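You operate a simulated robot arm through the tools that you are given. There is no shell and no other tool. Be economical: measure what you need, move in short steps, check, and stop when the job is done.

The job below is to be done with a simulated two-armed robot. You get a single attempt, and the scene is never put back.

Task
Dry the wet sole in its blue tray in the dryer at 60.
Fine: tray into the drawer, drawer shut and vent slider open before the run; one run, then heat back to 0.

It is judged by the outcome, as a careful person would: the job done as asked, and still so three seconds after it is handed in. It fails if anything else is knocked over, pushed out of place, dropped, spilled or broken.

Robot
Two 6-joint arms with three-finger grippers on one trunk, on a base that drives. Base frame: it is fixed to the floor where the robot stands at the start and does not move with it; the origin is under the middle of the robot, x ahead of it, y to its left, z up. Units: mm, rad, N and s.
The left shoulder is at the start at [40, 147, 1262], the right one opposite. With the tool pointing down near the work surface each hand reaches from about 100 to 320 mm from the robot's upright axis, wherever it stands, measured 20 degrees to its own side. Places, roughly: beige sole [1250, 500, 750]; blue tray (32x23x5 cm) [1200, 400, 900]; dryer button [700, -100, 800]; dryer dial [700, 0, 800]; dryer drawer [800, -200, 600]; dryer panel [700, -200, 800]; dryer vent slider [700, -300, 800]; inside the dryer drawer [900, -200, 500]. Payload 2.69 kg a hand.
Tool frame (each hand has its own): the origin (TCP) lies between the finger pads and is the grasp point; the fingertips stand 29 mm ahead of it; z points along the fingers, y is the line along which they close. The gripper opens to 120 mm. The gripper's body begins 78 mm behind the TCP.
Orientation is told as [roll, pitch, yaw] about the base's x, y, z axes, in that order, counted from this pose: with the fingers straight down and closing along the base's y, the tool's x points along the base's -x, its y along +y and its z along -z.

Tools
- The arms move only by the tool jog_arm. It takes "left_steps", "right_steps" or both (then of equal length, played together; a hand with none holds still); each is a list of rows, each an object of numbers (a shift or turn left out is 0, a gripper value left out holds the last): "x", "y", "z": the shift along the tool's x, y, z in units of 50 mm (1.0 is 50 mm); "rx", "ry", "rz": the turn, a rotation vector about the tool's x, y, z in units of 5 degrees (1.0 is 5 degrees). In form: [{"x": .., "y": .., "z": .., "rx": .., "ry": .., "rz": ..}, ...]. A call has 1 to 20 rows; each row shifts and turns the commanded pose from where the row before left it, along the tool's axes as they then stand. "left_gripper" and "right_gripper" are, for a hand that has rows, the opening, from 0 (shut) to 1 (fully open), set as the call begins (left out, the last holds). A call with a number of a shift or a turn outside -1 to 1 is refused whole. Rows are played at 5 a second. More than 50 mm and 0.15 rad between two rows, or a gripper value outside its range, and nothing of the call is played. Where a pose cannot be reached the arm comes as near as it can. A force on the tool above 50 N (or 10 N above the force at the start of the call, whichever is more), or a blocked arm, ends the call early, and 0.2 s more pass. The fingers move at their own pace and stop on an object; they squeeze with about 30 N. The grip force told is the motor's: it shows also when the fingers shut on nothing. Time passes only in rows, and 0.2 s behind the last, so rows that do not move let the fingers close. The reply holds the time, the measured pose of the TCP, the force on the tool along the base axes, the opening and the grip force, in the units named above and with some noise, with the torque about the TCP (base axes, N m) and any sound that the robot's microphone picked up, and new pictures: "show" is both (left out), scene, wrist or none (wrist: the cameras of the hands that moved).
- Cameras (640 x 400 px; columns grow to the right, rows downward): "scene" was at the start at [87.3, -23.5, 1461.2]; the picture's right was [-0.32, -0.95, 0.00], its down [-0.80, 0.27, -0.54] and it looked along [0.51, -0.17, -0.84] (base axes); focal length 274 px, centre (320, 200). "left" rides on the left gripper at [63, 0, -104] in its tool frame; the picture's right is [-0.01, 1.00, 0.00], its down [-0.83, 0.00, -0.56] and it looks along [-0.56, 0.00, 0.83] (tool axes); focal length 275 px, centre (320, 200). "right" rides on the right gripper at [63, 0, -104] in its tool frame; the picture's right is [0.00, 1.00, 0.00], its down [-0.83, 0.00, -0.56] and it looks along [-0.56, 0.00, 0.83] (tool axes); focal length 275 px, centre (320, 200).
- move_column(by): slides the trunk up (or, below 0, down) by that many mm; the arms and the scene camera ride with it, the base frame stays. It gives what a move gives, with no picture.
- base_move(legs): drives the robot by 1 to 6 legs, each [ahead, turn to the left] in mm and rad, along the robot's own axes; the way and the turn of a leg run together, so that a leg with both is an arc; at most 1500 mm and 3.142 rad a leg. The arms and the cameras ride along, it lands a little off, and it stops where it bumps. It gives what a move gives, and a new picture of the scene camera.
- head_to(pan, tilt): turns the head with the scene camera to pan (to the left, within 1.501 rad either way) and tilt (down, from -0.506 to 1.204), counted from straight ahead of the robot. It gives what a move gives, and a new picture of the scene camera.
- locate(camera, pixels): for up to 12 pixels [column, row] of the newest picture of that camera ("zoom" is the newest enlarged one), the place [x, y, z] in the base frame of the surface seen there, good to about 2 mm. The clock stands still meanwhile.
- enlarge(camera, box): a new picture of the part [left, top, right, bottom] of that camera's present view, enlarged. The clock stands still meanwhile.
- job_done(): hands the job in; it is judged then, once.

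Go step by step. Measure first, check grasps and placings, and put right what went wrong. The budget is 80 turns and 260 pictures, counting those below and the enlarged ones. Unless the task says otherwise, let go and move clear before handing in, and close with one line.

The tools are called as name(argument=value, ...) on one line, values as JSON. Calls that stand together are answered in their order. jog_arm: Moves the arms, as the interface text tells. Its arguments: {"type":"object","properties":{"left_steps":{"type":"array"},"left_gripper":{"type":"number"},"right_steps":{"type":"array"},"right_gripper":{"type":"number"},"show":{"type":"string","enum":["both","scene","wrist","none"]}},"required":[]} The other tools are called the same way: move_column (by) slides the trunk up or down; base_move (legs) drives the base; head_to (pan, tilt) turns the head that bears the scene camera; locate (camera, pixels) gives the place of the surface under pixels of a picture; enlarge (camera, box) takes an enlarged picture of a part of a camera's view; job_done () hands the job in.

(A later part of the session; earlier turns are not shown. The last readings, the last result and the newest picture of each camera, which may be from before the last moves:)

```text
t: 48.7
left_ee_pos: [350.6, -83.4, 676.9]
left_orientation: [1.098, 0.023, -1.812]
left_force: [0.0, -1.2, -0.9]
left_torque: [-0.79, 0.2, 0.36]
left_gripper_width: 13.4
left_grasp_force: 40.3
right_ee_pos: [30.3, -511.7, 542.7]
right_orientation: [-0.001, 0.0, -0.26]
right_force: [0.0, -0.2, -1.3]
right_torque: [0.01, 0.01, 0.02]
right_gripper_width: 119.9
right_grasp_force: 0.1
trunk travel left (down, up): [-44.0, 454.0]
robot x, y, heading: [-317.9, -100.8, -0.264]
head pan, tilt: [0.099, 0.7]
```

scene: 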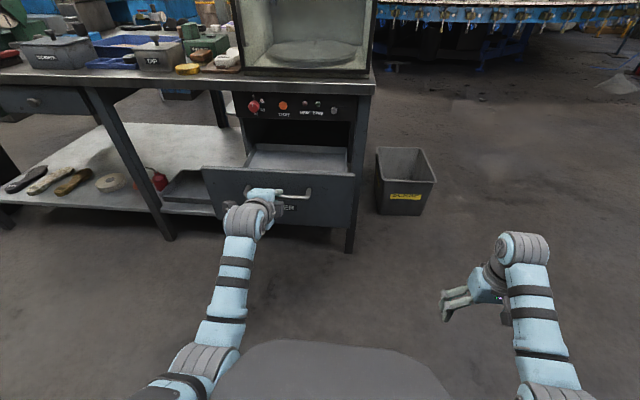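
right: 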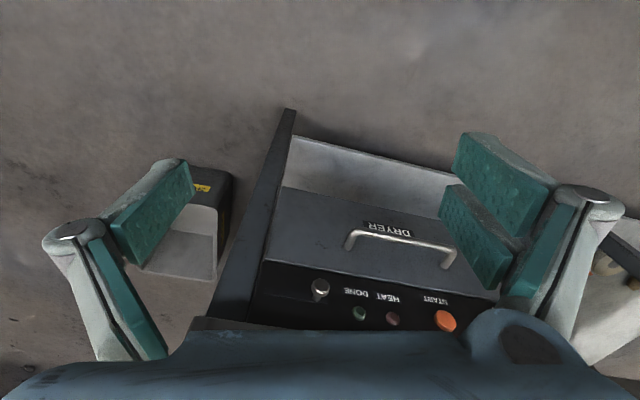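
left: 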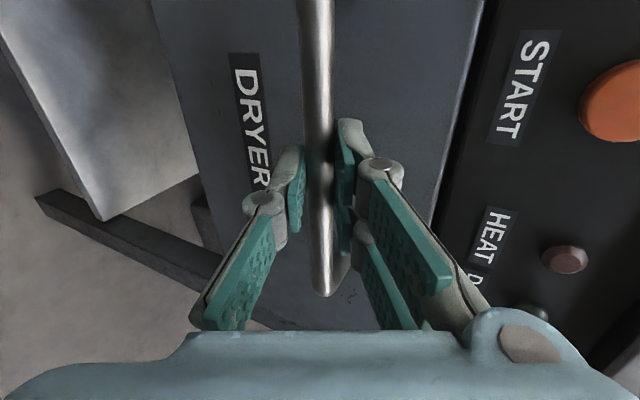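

Drawer is out about 322 mm. Releasing, backing away and raising the trunk to look inside.

jog_arm(left_steps=[{}, {}], left_gripper=0.35, show="none")

base_move(legs=[[-120, 0]])

move_column(by=454)

head_to(pan=0.05, tilt=0.7)

```text
t: 49.3
left_ee_pos: [348.9, -82.8, 678.4]
left_orientation: [1.098, 0.024, -1.812]
left_force: [-0.6, 0.4, 0.5]
left_torque: [0.02, 0.0, 0.01]
left_gripper_width: 42.1
left_grasp_force: 0.1
right_ee_pos: [30.9, -511.7, 543.4]
right_orientation: [0.0, 0.001, -0.259]
right_force: [-0.5, -0.5, 0.6]
right_torque: [0.0, -0.01, 0.0]
right_gripper_width: 120.1
right_grasp_force: 0.0
trunk travel left (down, up): [-44.0, 454.0]
robot x, y, heading: [-323.3, -98.9, -0.261]
head pan, tilt: [0.099, 0.7]
```

```text
t: 50.8
left_ee_pos: [251.1, -26.0, 681.9]
left_orientation: [1.104, 0.028, -1.769]
left_force: [-0.9, -0.6, 1.0]
left_torque: [0.07, 0.08, 0.05]
left_gripper_width: 42.0
left_grasp_force: 0.1
right_ee_pos: [-49.3, -462.6, 542.9]
right_orientation: [0.01, -0.001, -0.218]
right_force: [1.5, -1.1, -0.7]
right_torque: [-0.02, 0.05, -0.01]
right_gripper_width: 120.3
right_grasp_force: 0.1
trunk travel left (down, up): [-44.0, 454.0]
robot x, y, heading: [-405.4, -23.7, -0.136]
head pan, tilt: [0.099, 0.7]
stopped in leg 1: the robot was blocked; the commanded pose is now the measured one
```

scene: 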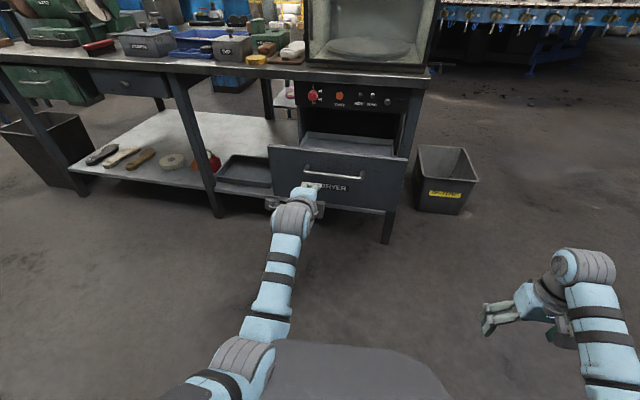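

```text
refused: 454 is not a number from -400 to 400
```

```text
t: 51.4
left_ee_pos: [252.0, -24.7, 680.6]
left_orientation: [1.105, 0.024, -1.769]
left_force: [-0.2, 0.2, -0.4]
left_torque: [0.02, 0.01, 0.0]
left_gripper_width: 42.1
left_grasp_force: 0.1
right_ee_pos: [-47.1, -461.0, 543.0]
right_orientation: [0.005, -0.005, -0.217]
right_force: [0.0, 0.5, -0.3]
right_torque: [0.01, -0.04, -0.01]
right_gripper_width: 119.9
right_grasp_force: 0.0
trunk travel left (down, up): [-44.0, 454.0]
robot x, y, heading: [-408.8, -19.9, -0.139]
head pan, tilt: [0.051, 0.7]
```

scene: 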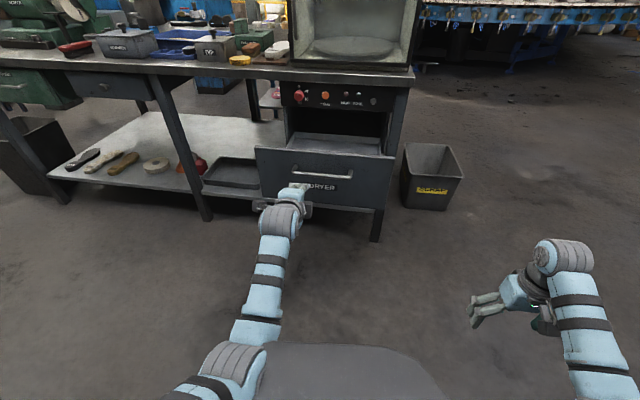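

The base was bumped while reversing and got deflected left (heading now -0.139). I'll look around behind before moving more.

head_to(pan=-1.5, tilt=0.6)

head_to(pan=1.5, tilt=0.6)

```text
t: 53.1
left_ee_pos: [251.8, -25.2, 680.3]
left_orientation: [1.104, 0.024, -1.769]
left_force: [0.2, -0.4, -0.6]
left_torque: [0.02, 0.0, 0.0]
left_gripper_width: 42.2
left_grasp_force: 0.1
right_ee_pos: [-47.9, -462.9, 543.4]
right_orientation: [0.005, -0.003, -0.219]
right_force: [0.7, -0.4, -0.8]
right_torque: [0.0, -0.02, 0.0]
right_gripper_width: 120.0
right_grasp_force: 0.0
trunk travel left (down, up): [-44.0, 454.0]
robot x, y, heading: [-410.9, -23.2, -0.136]
head pan, tilt: [-1.499, 0.6]
```

scene: 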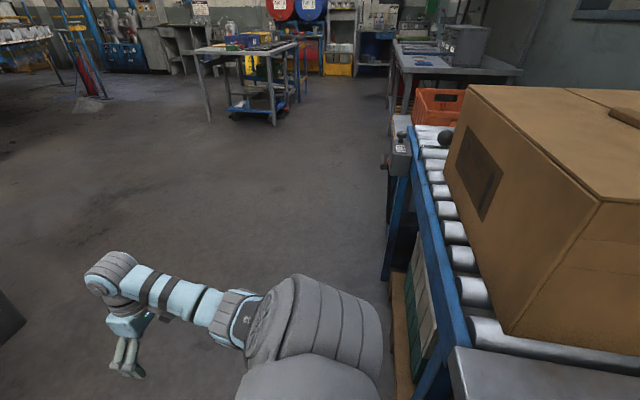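

```text
t: 55.7
left_ee_pos: [252.1, -25.7, 680.2]
left_orientation: [1.104, 0.024, -1.769]
left_force: [0.8, -0.3, -0.5]
left_torque: [0.02, 0.02, 0.0]
left_gripper_width: 42.1
left_grasp_force: 0.0
right_ee_pos: [-47.8, -461.4, 543.3]
right_orientation: [0.005, -0.002, -0.219]
right_force: [0.4, 0.3, 0.1]
right_torque: [0.02, -0.02, 0.0]
right_gripper_width: 120.1
right_grasp_force: 0.0
trunk travel left (down, up): [-44.0, 454.0]
robot x, y, heading: [-406.8, -18.8, -0.139]
head pan, tilt: [1.499, 0.6]
```

scene: 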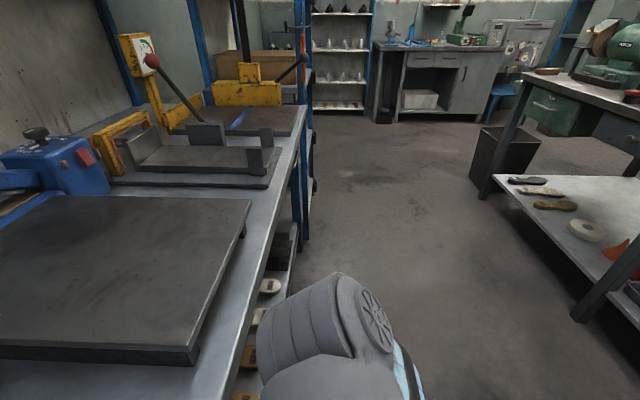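

We nudged against heavy furniture behind (roller table and press table); nothing looks displaced, but I must not reverse that far again. Raising the trunk, moving ahead 60 mm and squaring up.

move_column(by=300)

base_move(legs=[[80, 0], [0, -0.118]])

head_to(pan=0.0, tilt=0.85)

```text
t: 58.5
left_ee_pos: [282.7, -20.4, 809.1]
left_orientation: [1.093, 0.018, -1.766]
left_force: [3.5, -3.9, -1.4]
left_torque: [0.19, 0.05, 0.29]
left_gripper_width: 42.0
left_grasp_force: 0.0
right_ee_pos: [-16.6, -458.6, 677.0]
right_orientation: [0.001, 0.009, -0.215]
right_force: [-0.4, -1.0, 0.2]
right_torque: [0.25, -0.16, 0.01]
right_gripper_width: 119.9
right_grasp_force: 0.1
trunk travel left (down, up): [-175.0, 323.0]
robot x, y, heading: [-389.3, -42.9, -0.226]
head pan, tilt: [1.499, 0.6]
stopped: the arm was blocked; the commanded pose is now the measured one
```

```text
t: 60.1
left_ee_pos: [347.6, -132.6, 812.4]
left_orientation: [1.102, 0.025, -1.902]
left_force: [-0.1, -0.2, -0.4]
left_torque: [0.01, 0.05, 0.03]
left_gripper_width: 42.0
left_grasp_force: 0.0
right_ee_pos: [-7.6, -527.3, 675.5]
right_orientation: [0.006, -0.004, -0.349]
right_force: [0.3, 0.4, -0.2]
right_torque: [-0.03, 0.04, -0.01]
right_gripper_width: 120.1
right_grasp_force: 0.0
trunk travel left (down, up): [-175.0, 323.0]
robot x, y, heading: [-312.0, -58.9, -0.344]
head pan, tilt: [1.499, 0.6]
```

scene: 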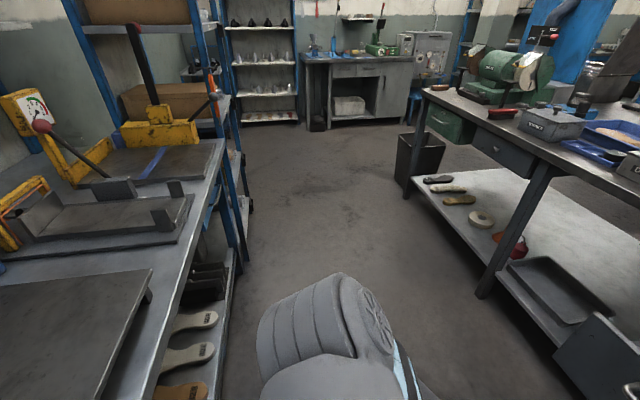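

```text
t: 61.7
left_ee_pos: [347.2, -133.3, 813.5]
left_orientation: [1.104, 0.023, -1.902]
left_force: [0.3, 0.4, 0.1]
left_torque: [0.01, 0.0, 0.0]
left_gripper_width: 41.7
left_grasp_force: 0.0
right_ee_pos: [-8.4, -526.6, 675.6]
right_orientation: [0.004, -0.003, -0.35]
right_force: [1.1, 0.4, 0.9]
right_torque: [-0.02, 0.02, -0.02]
right_gripper_width: 119.9
right_grasp_force: 0.1
trunk travel left (down, up): [-175.0, 323.0]
robot x, y, heading: [-307.9, -56.7, -0.346]
head pan, tilt: [0.0, 0.85]
```

scene: 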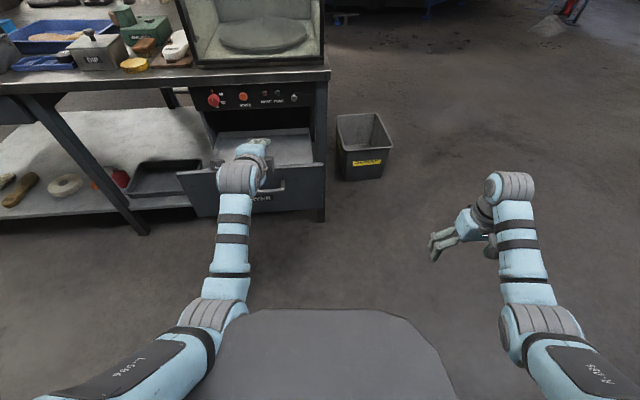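

Free now. Squaring the heading and raising the trunk to look down into the drawer.

base_move(legs=[[0, 0.09]])

move_column(by=230)

head_to(pan=0.0, tilt=0.8)

enlarge(camera="scene", box=[160, 60, 400, 210])

```text
t: 62.6
left_ee_pos: [352.2, -73.4, 813.2]
left_orientation: [1.104, 0.021, -1.813]
left_force: [-0.7, -0.5, -0.6]
left_torque: [-0.04, -0.03, -0.01]
left_gripper_width: 42.0
left_grasp_force: 0.1
right_ee_pos: [33.8, -497.6, 676.7]
right_orientation: [0.005, -0.003, -0.26]
right_force: [-0.5, 1.2, -0.1]
right_torque: [-0.01, -0.01, 0.0]
right_gripper_width: 119.9
right_grasp_force: 0.0
trunk travel left (down, up): [-175.0, 323.0]
robot x, y, heading: [-310.1, -59.3, -0.251]
head pan, tilt: [0.0, 0.85]
```

scene: 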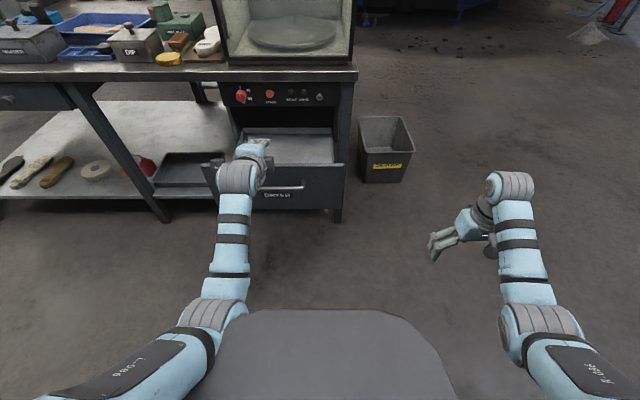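

```text
t: 65.0
left_ee_pos: [351.2, -73.6, 1042.5]
left_orientation: [1.102, 0.025, -1.813]
left_force: [-0.4, -0.7, 0.0]
left_torque: [0.0, 0.01, 0.01]
left_gripper_width: 42.0
left_grasp_force: 0.1
right_ee_pos: [33.7, -496.7, 905.4]
right_orientation: [0.005, -0.004, -0.261]
right_force: [0.5, -0.5, -0.8]
right_torque: [-0.03, 0.0, 0.01]
right_gripper_width: 120.0
right_grasp_force: 0.0
trunk travel left (down, up): [-405.0, 93.0]
robot x, y, heading: [-313.3, -56.2, -0.253]
head pan, tilt: [0.0, 0.85]
```

```text
t: 65.6
left_ee_pos: [350.7, -75.0, 1043.2]
left_orientation: [1.105, 0.024, -1.811]
left_force: [0.5, 1.1, -0.4]
left_torque: [0.01, 0.0, 0.02]
left_gripper_width: 42.0
left_grasp_force: 0.0
right_ee_pos: [33.2, -497.9, 905.9]
right_orientation: [0.003, -0.003, -0.259]
right_force: [-1.1, 0.4, -0.4]
right_torque: [0.0, -0.02, -0.03]
right_gripper_width: 119.9
right_grasp_force: 0.1
trunk travel left (down, up): [-405.0, 93.0]
robot x, y, heading: [-308.8, -57.4, -0.255]
head pan, tilt: [0.0, 0.799]
```

scene: 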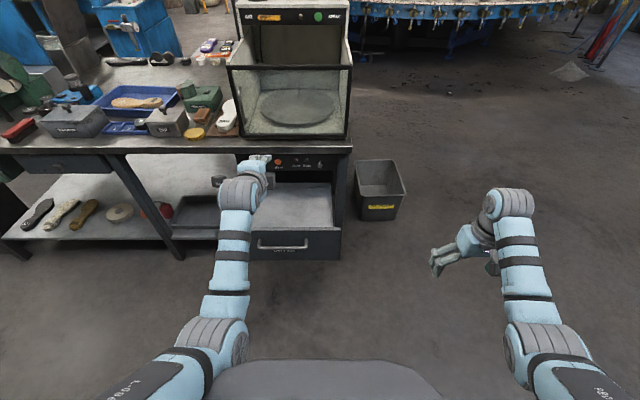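

```text
2.67 times, centred on (280, 135) of scene
```

zoom: 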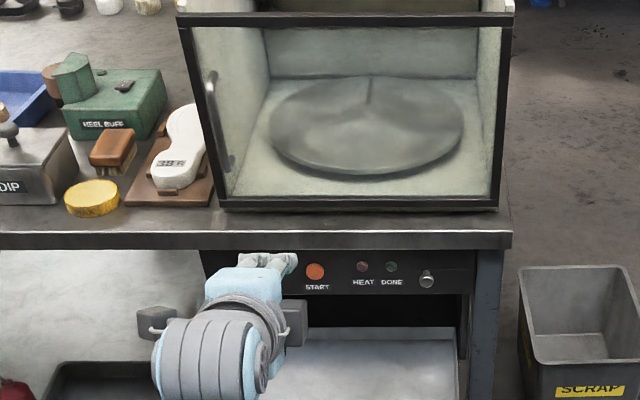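

The open drawer is visible at (295,205). Measuring its interior, walls and front rim.

enlarge(camera="scene", box=[230, 150, 358, 270])

locate(camera="scene", pixels=[[300, 205], [262, 225], [325, 220], [300, 188], [330, 186], [337, 228], [252, 230], [290, 230], [333, 205], [280, 245], [336, 190]])

```text
3.33 times, centred on (294, 210) of scene
```

zoom: 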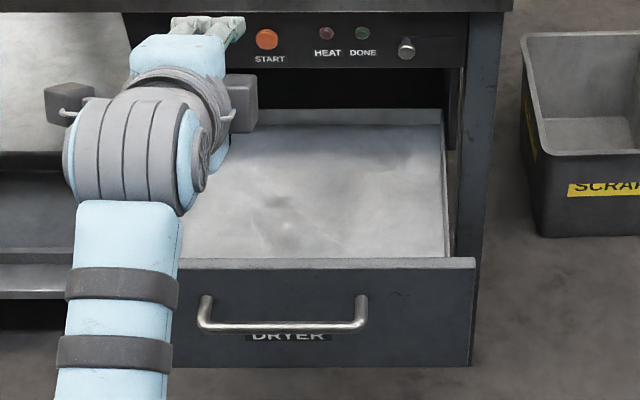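

```text
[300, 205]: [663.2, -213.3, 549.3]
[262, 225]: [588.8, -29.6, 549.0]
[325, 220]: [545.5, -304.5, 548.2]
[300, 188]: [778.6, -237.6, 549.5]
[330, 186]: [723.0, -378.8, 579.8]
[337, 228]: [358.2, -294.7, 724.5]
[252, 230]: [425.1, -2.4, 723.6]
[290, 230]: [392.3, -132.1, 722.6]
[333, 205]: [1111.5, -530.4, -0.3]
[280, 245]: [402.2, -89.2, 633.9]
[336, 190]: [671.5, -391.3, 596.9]
```

Drawer floor at z≈549, roughly 370 mm wide and 400 deep; front plate top at z≈724, f≈412 — the tray fits lengthwise across. Next I'll drive left along the aisle to stand before the tray.

base_move(legs=[[235, 0], [0, 1.57], [815, 0], [0, -1.65]])

head_to(pan=0.0, tilt=0.6)

```text
t: 79.2
left_ee_pos: [776.2, 594.8, 1041.3]
left_orientation: [1.104, 0.024, -1.902]
left_force: [1.1, -0.2, -0.7]
left_torque: [0.03, 0.01, 0.03]
left_gripper_width: 41.8
left_grasp_force: 0.0
right_ee_pos: [421.9, 199.8, 905.8]
right_orientation: [0.005, -0.002, -0.347]
right_force: [-0.3, 0.4, -0.3]
right_torque: [-0.02, 0.01, 0.01]
right_gripper_width: 119.8
right_grasp_force: 0.0
trunk travel left (down, up): [-405.0, 93.0]
robot x, y, heading: [118.5, 670.2, -0.341]
head pan, tilt: [0.0, 0.799]
```

scene: 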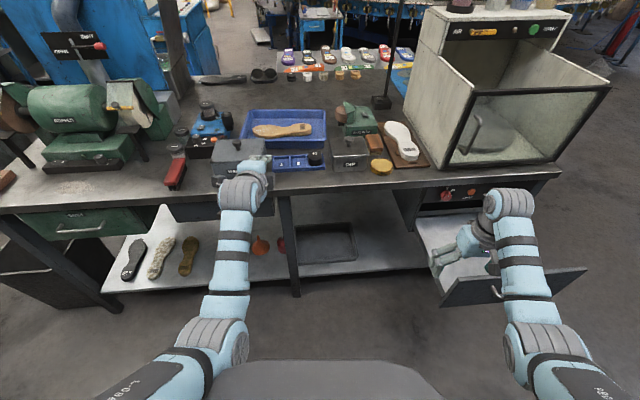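

```text
t: 79.9
left_ee_pos: [776.3, 594.9, 1041.8]
left_orientation: [1.104, 0.025, -1.901]
left_force: [1.3, 0.3, 0.2]
left_torque: [-0.04, 0.01, 0.0]
left_gripper_width: 42.0
left_grasp_force: 0.0
right_ee_pos: [421.9, 201.1, 906.6]
right_orientation: [0.003, -0.004, -0.347]
right_force: [-0.5, -0.5, -0.1]
right_torque: [0.03, -0.02, 0.02]
right_gripper_width: 119.9
right_grasp_force: 0.0
trunk travel left (down, up): [-405.0, 93.0]
robot x, y, heading: [117.6, 672.7, -0.341]
head pan, tilt: [0.0, 0.6]
```

scene: 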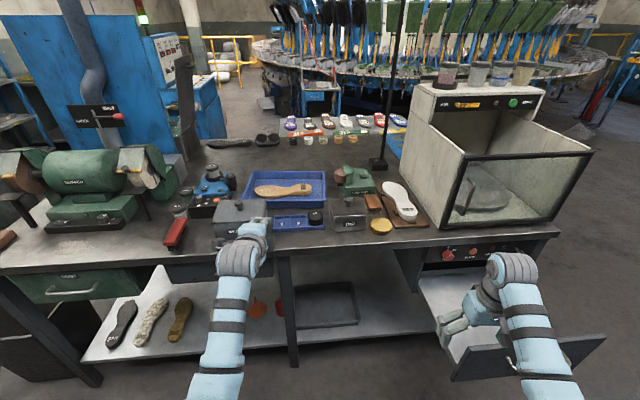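

The tray with the sole is at (285,188), the DIP box at (350,213) and the small 1/2 tray at (295,220) in front. Zooming and measuring the rims and obstacles.

enlarge(camera="scene", box=[180, 140, 420, 290])

locate(camera="scene", pixels=[[248, 171], [325, 171], [240, 206], [326, 206], [285, 171], [285, 203], [244, 190], [326, 190], [262, 180], [285, 191], [285, 250], [205, 192]])

```text
2.67 times, centred on (300, 215) of scene
```

zoom: 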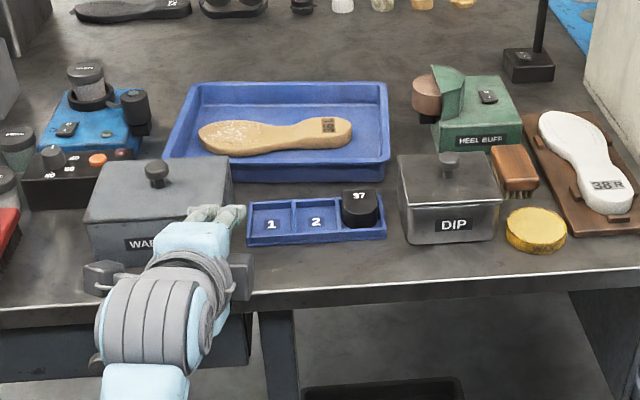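

```text
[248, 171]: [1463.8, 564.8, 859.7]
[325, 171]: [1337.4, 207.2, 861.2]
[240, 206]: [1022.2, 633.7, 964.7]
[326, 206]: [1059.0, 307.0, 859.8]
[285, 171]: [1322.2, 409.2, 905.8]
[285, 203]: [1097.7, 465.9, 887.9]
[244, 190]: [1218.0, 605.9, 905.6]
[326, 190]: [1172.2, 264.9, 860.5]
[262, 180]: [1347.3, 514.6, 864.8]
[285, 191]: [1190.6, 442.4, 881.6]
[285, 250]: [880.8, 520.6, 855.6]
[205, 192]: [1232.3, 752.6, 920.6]
```

locate(camera="zoom", pixels=[[204, 84], [384, 84], [388, 156], [280, 82], [240, 158], [340, 157], [187, 112], [387, 118], [255, 202], [385, 203], [400, 165], [230, 165]])

locate(camera="zoom", pixels=[[150, 95], [130, 90], [410, 80], [440, 130], [157, 163], [90, 190], [385, 238], [250, 240], [500, 185], [170, 155], [345, 190], [320, 283]])

```text
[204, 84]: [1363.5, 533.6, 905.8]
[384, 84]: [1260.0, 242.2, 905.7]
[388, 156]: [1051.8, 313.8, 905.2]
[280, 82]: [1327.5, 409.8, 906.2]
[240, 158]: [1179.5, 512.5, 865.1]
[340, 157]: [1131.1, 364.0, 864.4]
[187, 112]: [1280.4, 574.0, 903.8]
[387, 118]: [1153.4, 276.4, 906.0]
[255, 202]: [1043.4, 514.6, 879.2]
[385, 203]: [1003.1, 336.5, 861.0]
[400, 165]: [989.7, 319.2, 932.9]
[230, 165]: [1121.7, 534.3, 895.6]
```

```text
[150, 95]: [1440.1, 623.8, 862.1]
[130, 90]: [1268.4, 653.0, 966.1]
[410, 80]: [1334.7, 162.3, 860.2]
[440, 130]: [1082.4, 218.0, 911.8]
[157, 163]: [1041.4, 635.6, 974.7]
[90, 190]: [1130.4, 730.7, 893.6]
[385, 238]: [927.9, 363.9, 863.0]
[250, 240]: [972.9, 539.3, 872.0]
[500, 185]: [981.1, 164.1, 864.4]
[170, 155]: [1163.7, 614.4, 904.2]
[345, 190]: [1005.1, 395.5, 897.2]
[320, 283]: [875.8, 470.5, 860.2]
```

Tray rim: z≈906, centre ≈(1208,429), yaw -0.333, ends at b=638/962 with free space beside them. I'll shape both hands here in the open first: tools tilted 30° from down, level with each other and 320 mm apart.

jog_arm(left_steps=[{"rz": -1}, {"rz": -1}, {"rz": -1}, {"rz": -1}, {"rz": -1}, {"rz": -1}, {"rz": -1}, {"rz": -1}, {"rz": -1}, {"rz": -1}, {"rz": -1}, {"rz": -1}, {"rz": -1}, {"rz": -1}, {"rz": -1}, {"rz": -1}, {"rz": -1}, {"rz": -1}], right_steps=[{"x": -0.2, "y": 0.9, "z": -0.17}, {"x": -0.2, "y": 0.9, "z": -0.17}, {"x": -0.2, "y": 0.9, "z": -0.17}, {"x": -0.2, "y": 0.9, "z": -0.17}, {"ry": -1, "x": -0.31}, {"ry": -1, "x": -0.31}, {"ry": -1, "x": -0.31}, {"ry": -1, "x": -0.31}, {"ry": -1, "x": -0.31}, {"ry": -1, "x": -0.31}, {}, {}, {}, {}, {}, {}, {}, {}], left_gripper=0.4, right_gripper=0.4, show="none")

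jog_arm(left_steps=[{"ry": 1, "x": 0.31}, {"ry": 1, "x": 0.31}, {"ry": 1, "x": 0.31}, {"ry": 1, "x": 0.31}, {"ry": 1, "x": 0.31}, {"ry": 1, "x": 0.31}, {"ry": 0.8, "x": 0.25}], show="scene")

```text
t: 83.7
left_ee_pos: [775.1, 593.2, 1041.3]
left_orientation: [0.049, -1.104, -0.374]
left_force: [-0.5, 0.3, 0.0]
left_torque: [-0.01, -0.01, 0.02]
left_gripper_width: 47.9
left_grasp_force: 0.0
right_ee_pos: [606.5, 324.7, 957.9]
right_orientation: [0.006, -0.526, -0.349]
right_force: [0.0, 0.4, 0.5]
right_torque: [0.0, 0.04, 0.0]
right_gripper_width: 48.0
right_grasp_force: 0.1
right hand out of reach, approached as far as the arm can: row 2
trunk travel left (down, up): [-405.0, 93.0]
robot x, y, heading: [121.0, 667.5, -0.34]
head pan, tilt: [0.0, 0.6]
```

```text
t: 85.3
left_ee_pos: [711.3, 619.6, 964.0]
left_orientation: [0.025, -0.509, -0.341]
left_force: [0.0, -0.8, -0.2]
left_torque: [-0.01, 0.0, 0.03]
left_gripper_width: 48.2
left_grasp_force: 0.1
right_ee_pos: [607.4, 325.0, 955.9]
right_orientation: [0.008, -0.527, -0.351]
right_force: [-0.2, -0.3, -0.5]
right_torque: [-0.01, 0.0, 0.01]
right_gripper_width: 47.9
right_grasp_force: 0.0
trunk travel left (down, up): [-405.0, 93.0]
robot x, y, heading: [120.4, 670.0, -0.343]
head pan, tilt: [0.0, 0.6]
```

scene: 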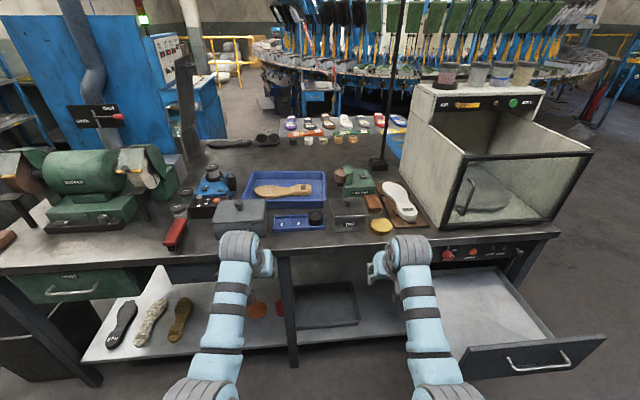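

Both hands are shaped symmetrically (about 574 mm ahead, lateral +151/-161). I'll raise the trunk so they clear the warmer knob (z≈975), and sidestep left by 132 mm while still clear of the bench.

move_column(by=93)

base_move(legs=[[0, 1.0], [157, 0], [0, -0.99]])

head_to(pan=0, tilt=0.75)

```text
t: 86.6
left_ee_pos: [711.6, 618.0, 1056.5]
left_orientation: [0.026, -0.51, -0.343]
left_force: [-1.0, 0.4, -0.7]
left_torque: [0.0, 0.02, -0.01]
left_gripper_width: 47.7
left_grasp_force: 0.0
right_ee_pos: [608.5, 323.1, 1048.5]
right_orientation: [0.008, -0.526, -0.35]
right_force: [0.4, 0.5, 0.4]
right_torque: [0.0, 0.0, -0.03]
right_gripper_width: 48.3
right_grasp_force: 0.0
trunk travel left (down, up): [-497.0, 0.0]
robot x, y, heading: [119.5, 670.0, -0.336]
head pan, tilt: [0.0, 0.6]
```

```text
t: 93.0
left_ee_pos: [837.0, 729.2, 1055.9]
left_orientation: [0.025, -0.511, -0.321]
left_force: [-0.1, 0.0, 0.5]
left_torque: [-0.01, -0.02, -0.02]
left_gripper_width: 47.9
left_grasp_force: 0.0
right_ee_pos: [739.6, 431.2, 1049.3]
right_orientation: [0.006, -0.526, -0.329]
right_force: [-0.1, 0.4, -0.9]
right_torque: [0.0, -0.02, -0.01]
right_gripper_width: 48.3
right_grasp_force: 0.0
trunk travel left (down, up): [-497.0, 0.0]
robot x, y, heading: [245.2, 765.9, -0.32]
head pan, tilt: [0.0, 0.6]
```

scene: 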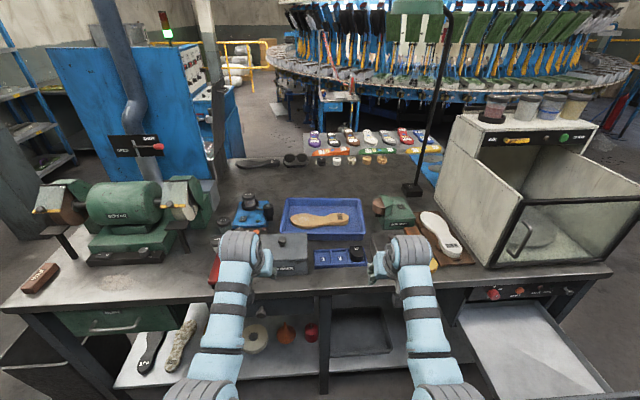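

```text
t: 93.7
left_ee_pos: [835.9, 729.7, 1055.3]
left_orientation: [0.027, -0.509, -0.321]
left_force: [0.3, -0.8, -0.1]
left_torque: [-0.01, -0.01, 0.0]
left_gripper_width: 48.0
left_grasp_force: 0.0
right_ee_pos: [739.5, 431.1, 1049.9]
right_orientation: [0.007, -0.529, -0.33]
right_force: [0.0, 0.5, -0.2]
right_torque: [-0.01, 0.02, -0.01]
right_gripper_width: 48.0
right_grasp_force: 0.1
trunk travel left (down, up): [-497.0, 0.0]
robot x, y, heading: [245.4, 769.6, -0.318]
head pan, tilt: [0.0, 0.75]
```

scene: 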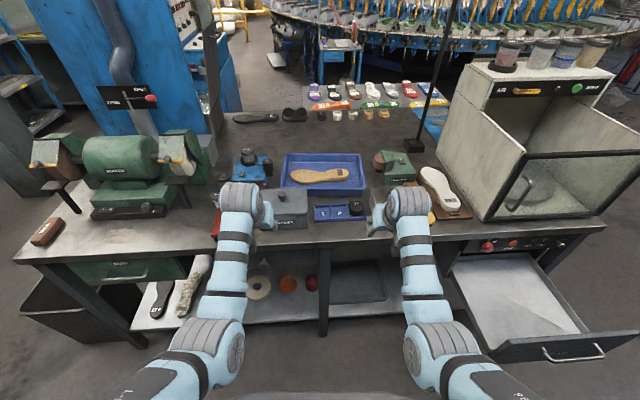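

Hands line up with the tray ends (left b≈963, right b≈649). Trim the heading slightly and drive ahead 300 mm, hands high.

base_move(legs=[[0, -0.014], [300, 0]])

head_to(pan=0, tilt=0.85)

```text
t: 96.1
left_ee_pos: [1118.1, 624.1, 1056.7]
left_orientation: [0.027, -0.515, -0.334]
left_force: [0.0, -0.6, -0.5]
left_torque: [-0.03, 0.01, -0.02]
left_gripper_width: 47.9
left_grasp_force: 0.0
right_ee_pos: [1017.5, 329.1, 1051.9]
right_orientation: [0.006, -0.529, -0.339]
right_force: [-0.2, -0.5, 0.4]
right_torque: [-0.01, -0.02, 0.0]
right_gripper_width: 48.0
right_grasp_force: 0.1
trunk travel left (down, up): [-497.0, 0.0]
robot x, y, heading: [529.4, 669.9, -0.332]
head pan, tilt: [0.0, 0.75]
```

scene: 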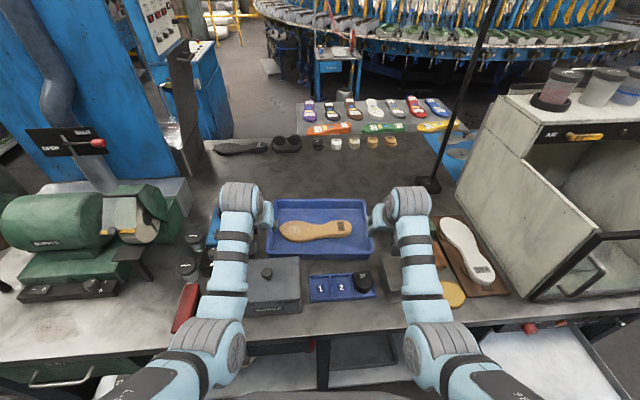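

```text
t: 96.8
left_ee_pos: [1119.4, 623.5, 1056.6]
left_orientation: [0.029, -0.511, -0.335]
left_force: [-0.7, 0.3, -0.2]
left_torque: [0.01, -0.01, 0.04]
left_gripper_width: 48.3
left_grasp_force: 0.0
right_ee_pos: [1019.4, 328.0, 1050.8]
right_orientation: [0.007, -0.527, -0.34]
right_force: [-0.1, 0.2, -0.1]
right_torque: [0.01, 0.02, 0.01]
right_gripper_width: 48.1
right_grasp_force: 0.1
trunk travel left (down, up): [-497.0, 0.0]
robot x, y, heading: [530.0, 666.5, -0.327]
head pan, tilt: [0.0, 0.85]
```

scene: 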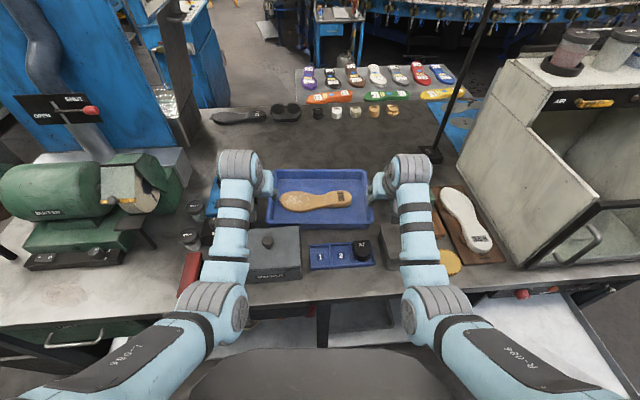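

No contact. Extending both arms 50 mm forward here to learn the reach before driving closer.

jog_arm(left_steps=[{"x": -0.433, "z": 0.25, "y": 0.04}, {"x": -0.433, "z": 0.25, "y": 0.04}], right_steps=[{"x": -0.433, "z": 0.25}, {"x": -0.433, "z": 0.25}], show="none")

base_move(legs=[[60, 0]])

```text
t: 97.4
left_ee_pos: [1170.2, 611.4, 1054.7]
left_orientation: [0.026, -0.508, -0.333]
left_force: [0.8, 0.6, 0.6]
left_torque: [-0.01, 0.03, -0.02]
left_gripper_width: 48.1
left_grasp_force: 0.0
right_ee_pos: [1068.8, 310.1, 1049.1]
right_orientation: [0.008, -0.524, -0.341]
right_force: [1.0, -0.5, 0.2]
right_torque: [-0.02, 0.04, 0.02]
right_gripper_width: 47.8
right_grasp_force: 0.0
trunk travel left (down, up): [-497.0, 0.0]
robot x, y, heading: [528.0, 671.7, -0.33]
head pan, tilt: [0.0, 0.85]
```

```text
t: 98.4
left_ee_pos: [1221.9, 592.5, 1056.3]
left_orientation: [0.027, -0.512, -0.331]
left_force: [2.9, -1.4, -3.4]
left_torque: [0.08, 0.12, 0.03]
left_gripper_width: 48.1
left_grasp_force: 0.1
right_ee_pos: [1118.6, 291.9, 1050.4]
right_orientation: [0.008, -0.529, -0.343]
right_force: [3.6, -0.6, -3.8]
right_torque: [-0.05, 0.06, -0.04]
right_gripper_width: 48.3
right_grasp_force: 0.0
trunk travel left (down, up): [-497.0, 0.0]
robot x, y, heading: [584.0, 645.5, -0.33]
head pan, tilt: [0.0, 0.85]
```

scene: 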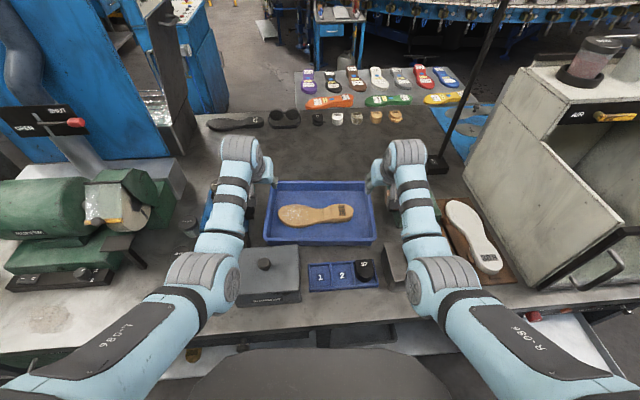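

Both hands are at a≈961 with b≈959/642, which lines up with the tray end walls. Trying the last 38 mm with the arms while still high.

jog_arm(left_steps=[{"x": -0.33, "z": 0.19}, {"x": -0.33, "z": 0.19}], right_steps=[{"x": -0.33, "z": 0.19}, {"x": -0.33, "z": 0.19}], show="both")

```text
t: 99.0
left_ee_pos: [1263.7, 579.4, 1054.2]
left_orientation: [0.025, -0.512, -0.332]
left_force: [1.7, -0.8, -0.3]
left_torque: [0.08, 0.03, 0.0]
left_gripper_width: 47.7
left_grasp_force: 0.1
right_ee_pos: [1161.5, 277.4, 1048.2]
right_orientation: [0.006, -0.525, -0.343]
right_force: [0.2, 0.1, -0.2]
right_torque: [0.04, 0.07, 0.01]
right_gripper_width: 48.0
right_grasp_force: 0.2
trunk travel left (down, up): [-497.0, 0.0]
robot x, y, heading: [581.3, 649.1, -0.328]
head pan, tilt: [0.0, 0.85]
```

scene: 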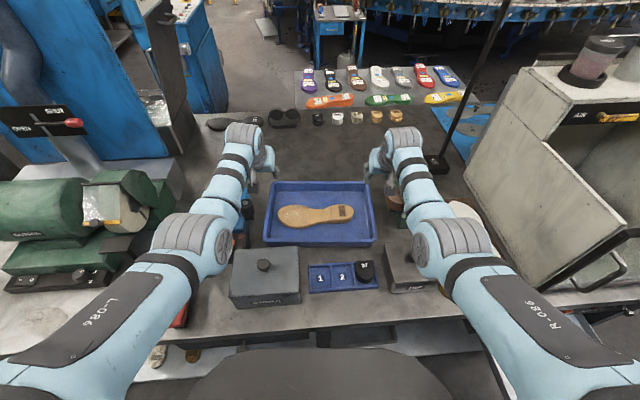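
right: 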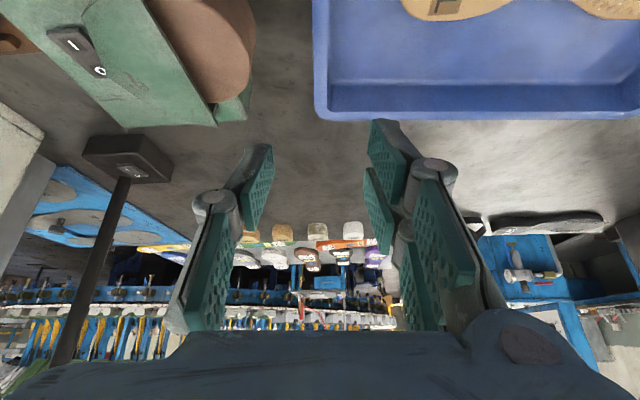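
left: 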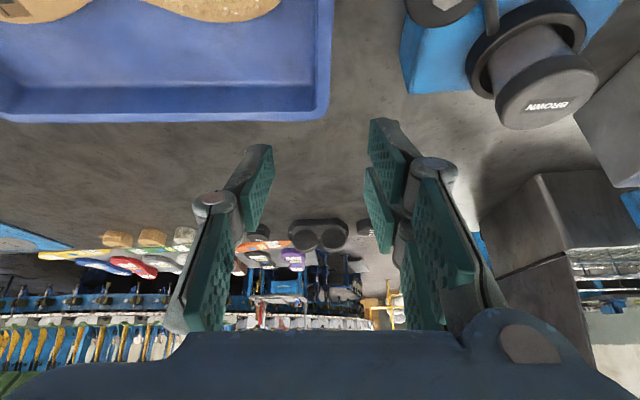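

The rims appear at column ~330 (left view) and ~315 (right view). Measuring end walls and nearby objects to get exact lateral offsets.

locate(camera="left", pixels=[[331, 40], [329, 100], [322, 40], [312, 40], [480, 60], [545, 90], [405, 60]])

locate(camera="right", pixels=[[314, 40], [315, 100], [322, 40], [331, 40], [245, 60], [250, 20], [215, 120]])

```text
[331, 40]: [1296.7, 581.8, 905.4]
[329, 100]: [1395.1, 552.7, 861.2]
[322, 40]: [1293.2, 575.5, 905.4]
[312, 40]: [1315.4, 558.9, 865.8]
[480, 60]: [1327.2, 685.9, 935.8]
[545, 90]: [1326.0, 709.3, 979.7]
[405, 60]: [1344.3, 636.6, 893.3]
```

```text
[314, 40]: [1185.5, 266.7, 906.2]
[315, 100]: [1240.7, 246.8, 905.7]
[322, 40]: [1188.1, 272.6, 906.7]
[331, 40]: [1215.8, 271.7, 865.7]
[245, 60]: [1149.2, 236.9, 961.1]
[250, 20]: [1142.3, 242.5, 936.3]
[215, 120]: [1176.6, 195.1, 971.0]
```

Left end-wall centre b≈970, right b≈643; a roller stands at b≈600, a≥990 on the right. I'll grip slightly nearer (a≈988) with narrower fingers. First the trims, then lowering the trunk 100 mm and a check.

jog_arm(left_steps=[{"x": 0.354, "y": 0.14, "z": -0.066}], right_steps=[{"x": 0.33, "y": 0.06, "z": -0.19}], left_gripper=0.29, right_gripper=0.29, show="none")

move_column(by=-95)

jog_arm(left_steps=[{}], right_steps=[{}])

```text
t: 99.4
left_ee_pos: [1236.2, 597.3, 1056.3]
left_orientation: [0.024, -0.524, -0.333]
left_force: [-0.7, -0.2, -0.2]
left_torque: [0.0, -0.01, 0.0]
left_gripper_width: 34.8
left_grasp_force: 0.0
right_ee_pos: [1130.5, 293.2, 1057.3]
right_orientation: [0.009, -0.538, -0.342]
right_force: [0.4, 0.0, -0.5]
right_torque: [-0.02, -0.03, -0.01]
right_gripper_width: 34.6
right_grasp_force: 0.1
trunk travel left (down, up): [-497.0, 0.0]
robot x, y, heading: [583.8, 652.1, -0.328]
head pan, tilt: [0.0, 0.85]
```

```text
t: 100.7
left_ee_pos: [1239.3, 596.5, 959.8]
left_orientation: [0.025, -0.518, -0.332]
left_force: [-0.1, -0.4, 0.5]
left_torque: [-0.02, -0.03, 0.01]
left_gripper_width: 34.9
left_grasp_force: 0.0
right_ee_pos: [1134.6, 290.4, 959.4]
right_orientation: [0.008, -0.534, -0.343]
right_force: [-0.4, 0.4, 1.1]
right_torque: [-0.01, -0.03, -0.01]
right_gripper_width: 35.1
right_grasp_force: 0.2
trunk travel left (down, up): [-402.0, 95.0]
robot x, y, heading: [585.2, 648.9, -0.328]
head pan, tilt: [0.0, 0.85]
```

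```text
t: 101.0
left_ee_pos: [1240.5, 594.9, 958.6]
left_orientation: [0.027, -0.519, -0.331]
left_force: [0.0, 0.8, -1.4]
left_torque: [-0.03, 0.05, 0.04]
left_gripper_width: 34.7
left_grasp_force: 0.1
right_ee_pos: [1134.0, 290.9, 958.3]
right_orientation: [0.007, -0.533, -0.343]
right_force: [0.9, -0.5, 1.0]
right_torque: [-0.02, -0.02, -0.02]
right_gripper_width: 34.7
right_grasp_force: 0.0
trunk travel left (down, up): [-402.0, 95.0]
robot x, y, heading: [585.5, 649.8, -0.333]
head pan, tilt: [0.0, 0.85]
```

scene: 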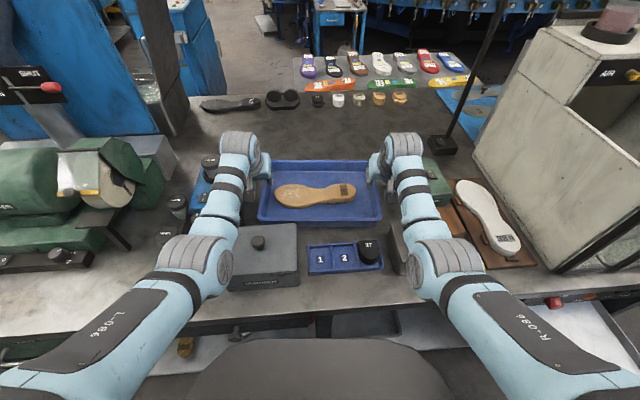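
right: 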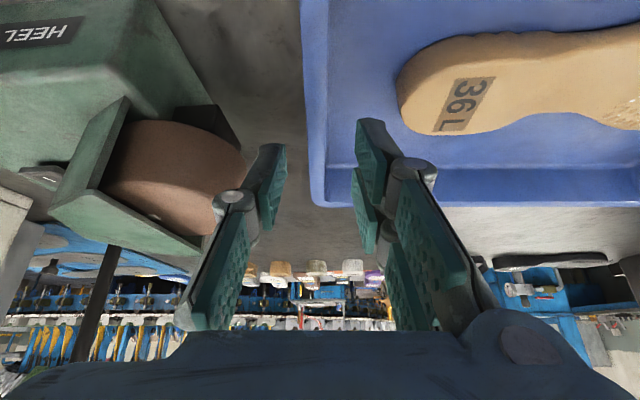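
left: 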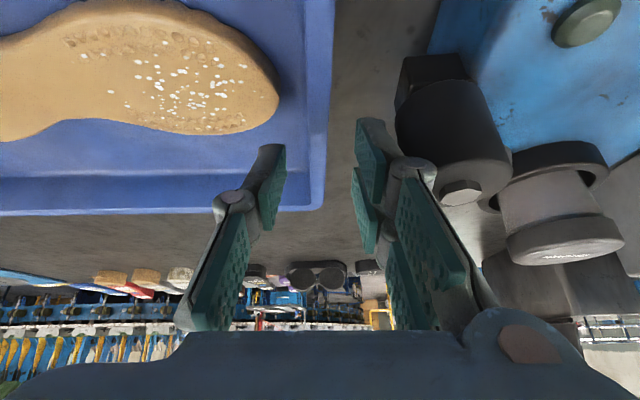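

Good alignment: the rims lie between the fingers in both views. Checking clearances to the black knob (left view 450,150) and the roller (right view 200,170).

locate(camera="left", pixels=[[400, 110], [430, 90], [460, 190], [330, 60], [322, 60], [328, 150], [420, 200]])

locate(camera="right", pixels=[[240, 160], [160, 130], [215, 115], [302, 60], [312, 60], [306, 150], [190, 200]])

```text
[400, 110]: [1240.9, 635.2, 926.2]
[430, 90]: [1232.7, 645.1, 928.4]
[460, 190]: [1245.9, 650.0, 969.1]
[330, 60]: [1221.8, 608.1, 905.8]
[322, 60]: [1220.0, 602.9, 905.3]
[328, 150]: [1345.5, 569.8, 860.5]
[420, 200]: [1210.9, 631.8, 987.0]
```

```text
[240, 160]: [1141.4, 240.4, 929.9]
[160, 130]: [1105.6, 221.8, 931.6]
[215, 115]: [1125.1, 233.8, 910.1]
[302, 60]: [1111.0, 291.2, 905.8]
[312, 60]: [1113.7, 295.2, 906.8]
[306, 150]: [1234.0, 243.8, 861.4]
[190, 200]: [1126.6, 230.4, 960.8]
```

locate(camera="left", pixels=[[402, 75], [406, 60], [440, 60], [465, 75], [420, 85], [480, 120], [500, 150], [440, 165], [455, 205], [410, 130], [402, 95], [505, 170]])

enlarge(camera="left", box=[320, 20, 560, 170])

```text
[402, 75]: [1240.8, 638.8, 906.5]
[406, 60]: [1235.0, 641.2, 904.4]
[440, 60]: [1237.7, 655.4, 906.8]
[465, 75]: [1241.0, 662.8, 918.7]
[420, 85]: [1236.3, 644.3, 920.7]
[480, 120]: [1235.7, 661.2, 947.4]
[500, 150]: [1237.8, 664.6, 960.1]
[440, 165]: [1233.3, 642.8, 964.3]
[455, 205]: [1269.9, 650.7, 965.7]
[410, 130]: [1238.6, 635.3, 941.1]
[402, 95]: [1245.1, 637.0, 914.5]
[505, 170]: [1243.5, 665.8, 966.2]
```

```text
2.67 times, centred on (440, 95) of left
```

zoom: 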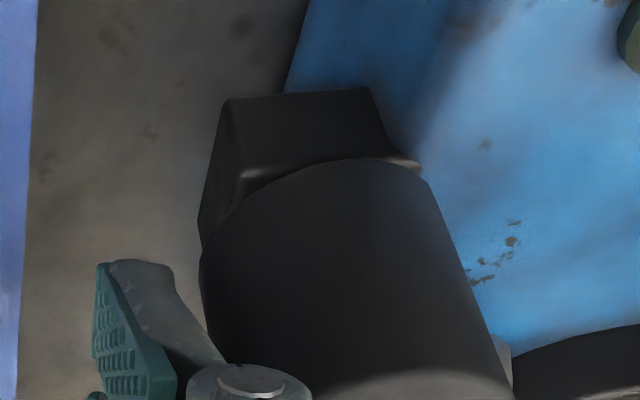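

The knob's near side is at a≈955 with its top at z≈968, so I'll shift both grips 14 mm nearer for clearance and then lower the last 56 mm.

jog_arm(left_steps=[{"x": 0.243, "z": -0.14}], right_steps=[{"x": 0.243, "z": -0.14}], show="none")

move_column(by=-56)

jog_arm(left_steps=[{}], right_steps=[{}])

```text
t: 101.5
left_ee_pos: [1225.1, 599.8, 959.5]
left_orientation: [0.026, -0.519, -0.332]
left_force: [-0.2, 0.9, 0.0]
left_torque: [0.03, -0.04, -0.03]
left_gripper_width: 34.7
left_grasp_force: 0.0
right_ee_pos: [1120.4, 295.8, 960.5]
right_orientation: [0.006, -0.535, -0.344]
right_force: [0.2, 0.0, 0.2]
right_torque: [0.01, 0.0, 0.02]
right_gripper_width: 34.6
right_grasp_force: 0.1
trunk travel left (down, up): [-402.0, 95.0]
robot x, y, heading: [586.4, 648.5, -0.332]
head pan, tilt: [0.0, 0.85]
```

```text
t: 102.4
left_ee_pos: [1226.1, 599.3, 901.4]
left_orientation: [0.026, -0.518, -0.332]
left_force: [0.1, -0.6, -0.1]
left_torque: [0.0, -0.02, 0.03]
left_gripper_width: 34.9
left_grasp_force: 0.0
right_ee_pos: [1121.1, 295.8, 903.0]
right_orientation: [0.008, -0.533, -0.343]
right_force: [0.4, 0.0, -0.5]
right_torque: [-0.04, -0.01, 0.01]
right_gripper_width: 34.5
right_grasp_force: 0.0
trunk travel left (down, up): [-346.0, 151.0]
robot x, y, heading: [586.1, 648.8, -0.335]
head pan, tilt: [0.0, 0.85]
```

```text
t: 102.8
left_ee_pos: [1226.5, 600.2, 902.6]
left_orientation: [0.027, -0.518, -0.331]
left_force: [0.6, -0.1, 0.0]
left_torque: [-0.02, -0.04, 0.0]
left_gripper_width: 34.8
left_grasp_force: 0.0
right_ee_pos: [1121.2, 295.7, 902.8]
right_orientation: [0.008, -0.535, -0.343]
right_force: [0.6, -0.8, 0.2]
right_torque: [-0.02, -0.02, 0.02]
right_gripper_width: 35.1
right_grasp_force: 0.1
trunk travel left (down, up): [-346.0, 151.0]
robot x, y, heading: [584.7, 647.2, -0.333]
head pan, tilt: [0.0, 0.85]
```

scene: 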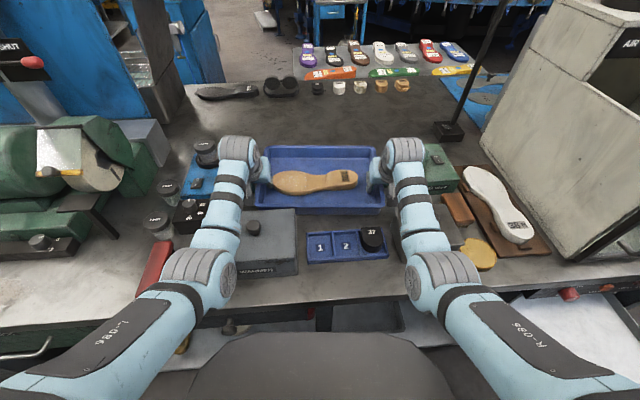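
right: 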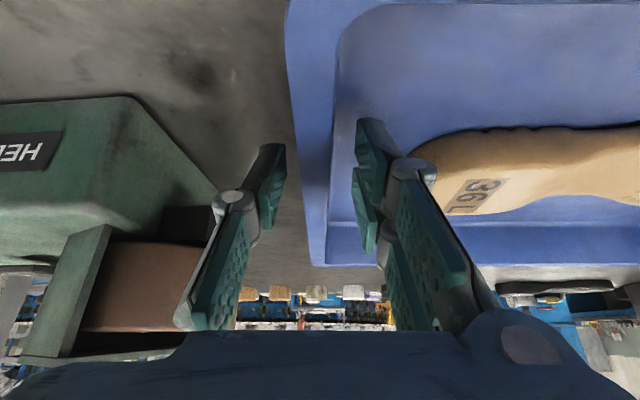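
left: 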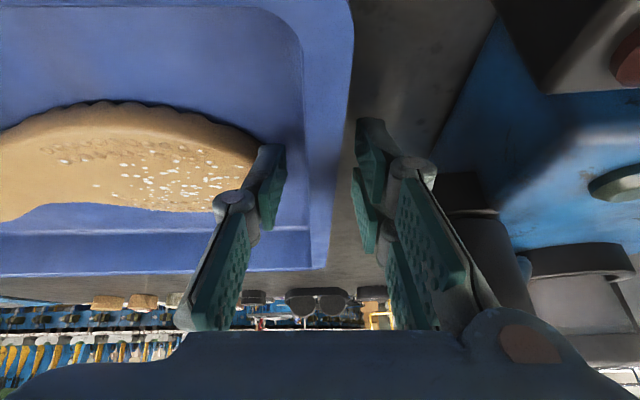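

Both pairs of fingers straddle the end walls without contact. Closing both grippers.

jog_arm(left_steps=[{}, {}, {}, {}], right_steps=[{}, {}, {}, {}], left_gripper=0, right_gripper=0, show="none")

move_column(by=25)

jog_arm(left_steps=[{}], right_steps=[{}])

```text
t: 103.8
left_ee_pos: [1224.4, 597.3, 901.2]
left_orientation: [0.019, -0.517, -0.331]
left_force: [-11.1, -33.9, -0.4]
left_torque: [-0.6, 0.33, -0.58]
left_gripper_width: 6.0
left_grasp_force: 30.2
right_ee_pos: [1124.0, 299.0, 902.3]
right_orientation: [0.015, -0.533, -0.343]
right_force: [10.4, 34.4, -0.6]
right_torque: [0.41, -0.24, 0.8]
right_gripper_width: 6.0
right_grasp_force: 30.1
trunk travel left (down, up): [-346.0, 151.0]
robot x, y, heading: [583.5, 650.0, -0.337]
head pan, tilt: [0.0, 0.85]
```

```text
t: 104.5
left_ee_pos: [1224.9, 596.3, 928.6]
left_orientation: [0.018, -0.519, -0.332]
left_force: [-8.8, -23.3, 2.8]
left_torque: [-0.4, 0.58, -0.37]
left_gripper_width: 5.8
left_grasp_force: 30.8
right_ee_pos: [1122.9, 298.6, 929.4]
right_orientation: [0.014, -0.536, -0.342]
right_force: [8.9, 24.0, 3.6]
right_torque: [0.85, 0.23, -0.03]
right_gripper_width: 6.1
right_grasp_force: 29.8
trunk travel left (down, up): [-371.0, 126.0]
robot x, y, heading: [586.0, 647.2, -0.332]
head pan, tilt: [0.0, 0.85]
```

```text
t: 104.9
left_ee_pos: [1225.6, 597.3, 929.9]
left_orientation: [0.019, -0.52, -0.331]
left_force: [-12.8, -33.2, 4.6]
left_torque: [-0.55, 0.77, -0.33]
left_gripper_width: 5.9
left_grasp_force: 30.6
right_ee_pos: [1120.7, 298.0, 929.2]
right_orientation: [0.015, -0.536, -0.343]
right_force: [13.3, 32.5, 5.4]
right_torque: [1.13, 0.11, -0.02]
right_gripper_width: 6.2
right_grasp_force: 29.7
trunk travel left (down, up): [-371.0, 126.0]
robot x, y, heading: [583.9, 648.7, -0.329]
head pan, tilt: [0.0, 0.85]
```

scene: 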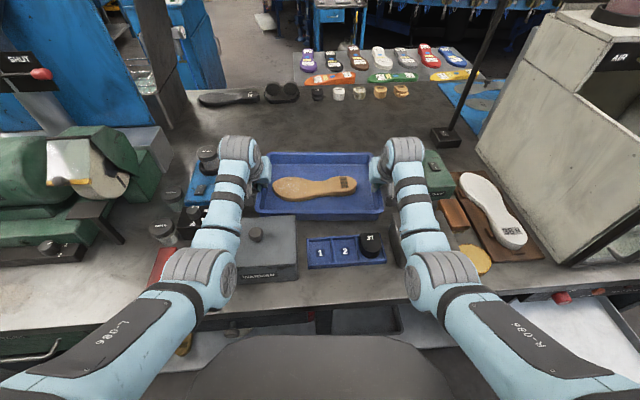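
right: 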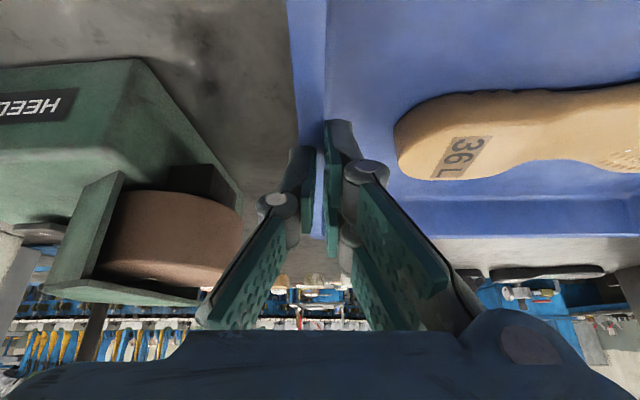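
left: 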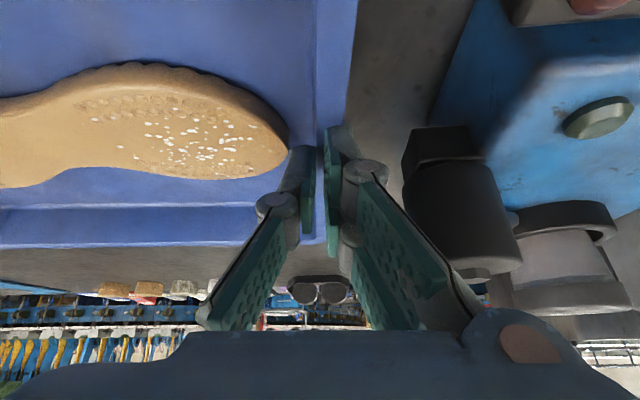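

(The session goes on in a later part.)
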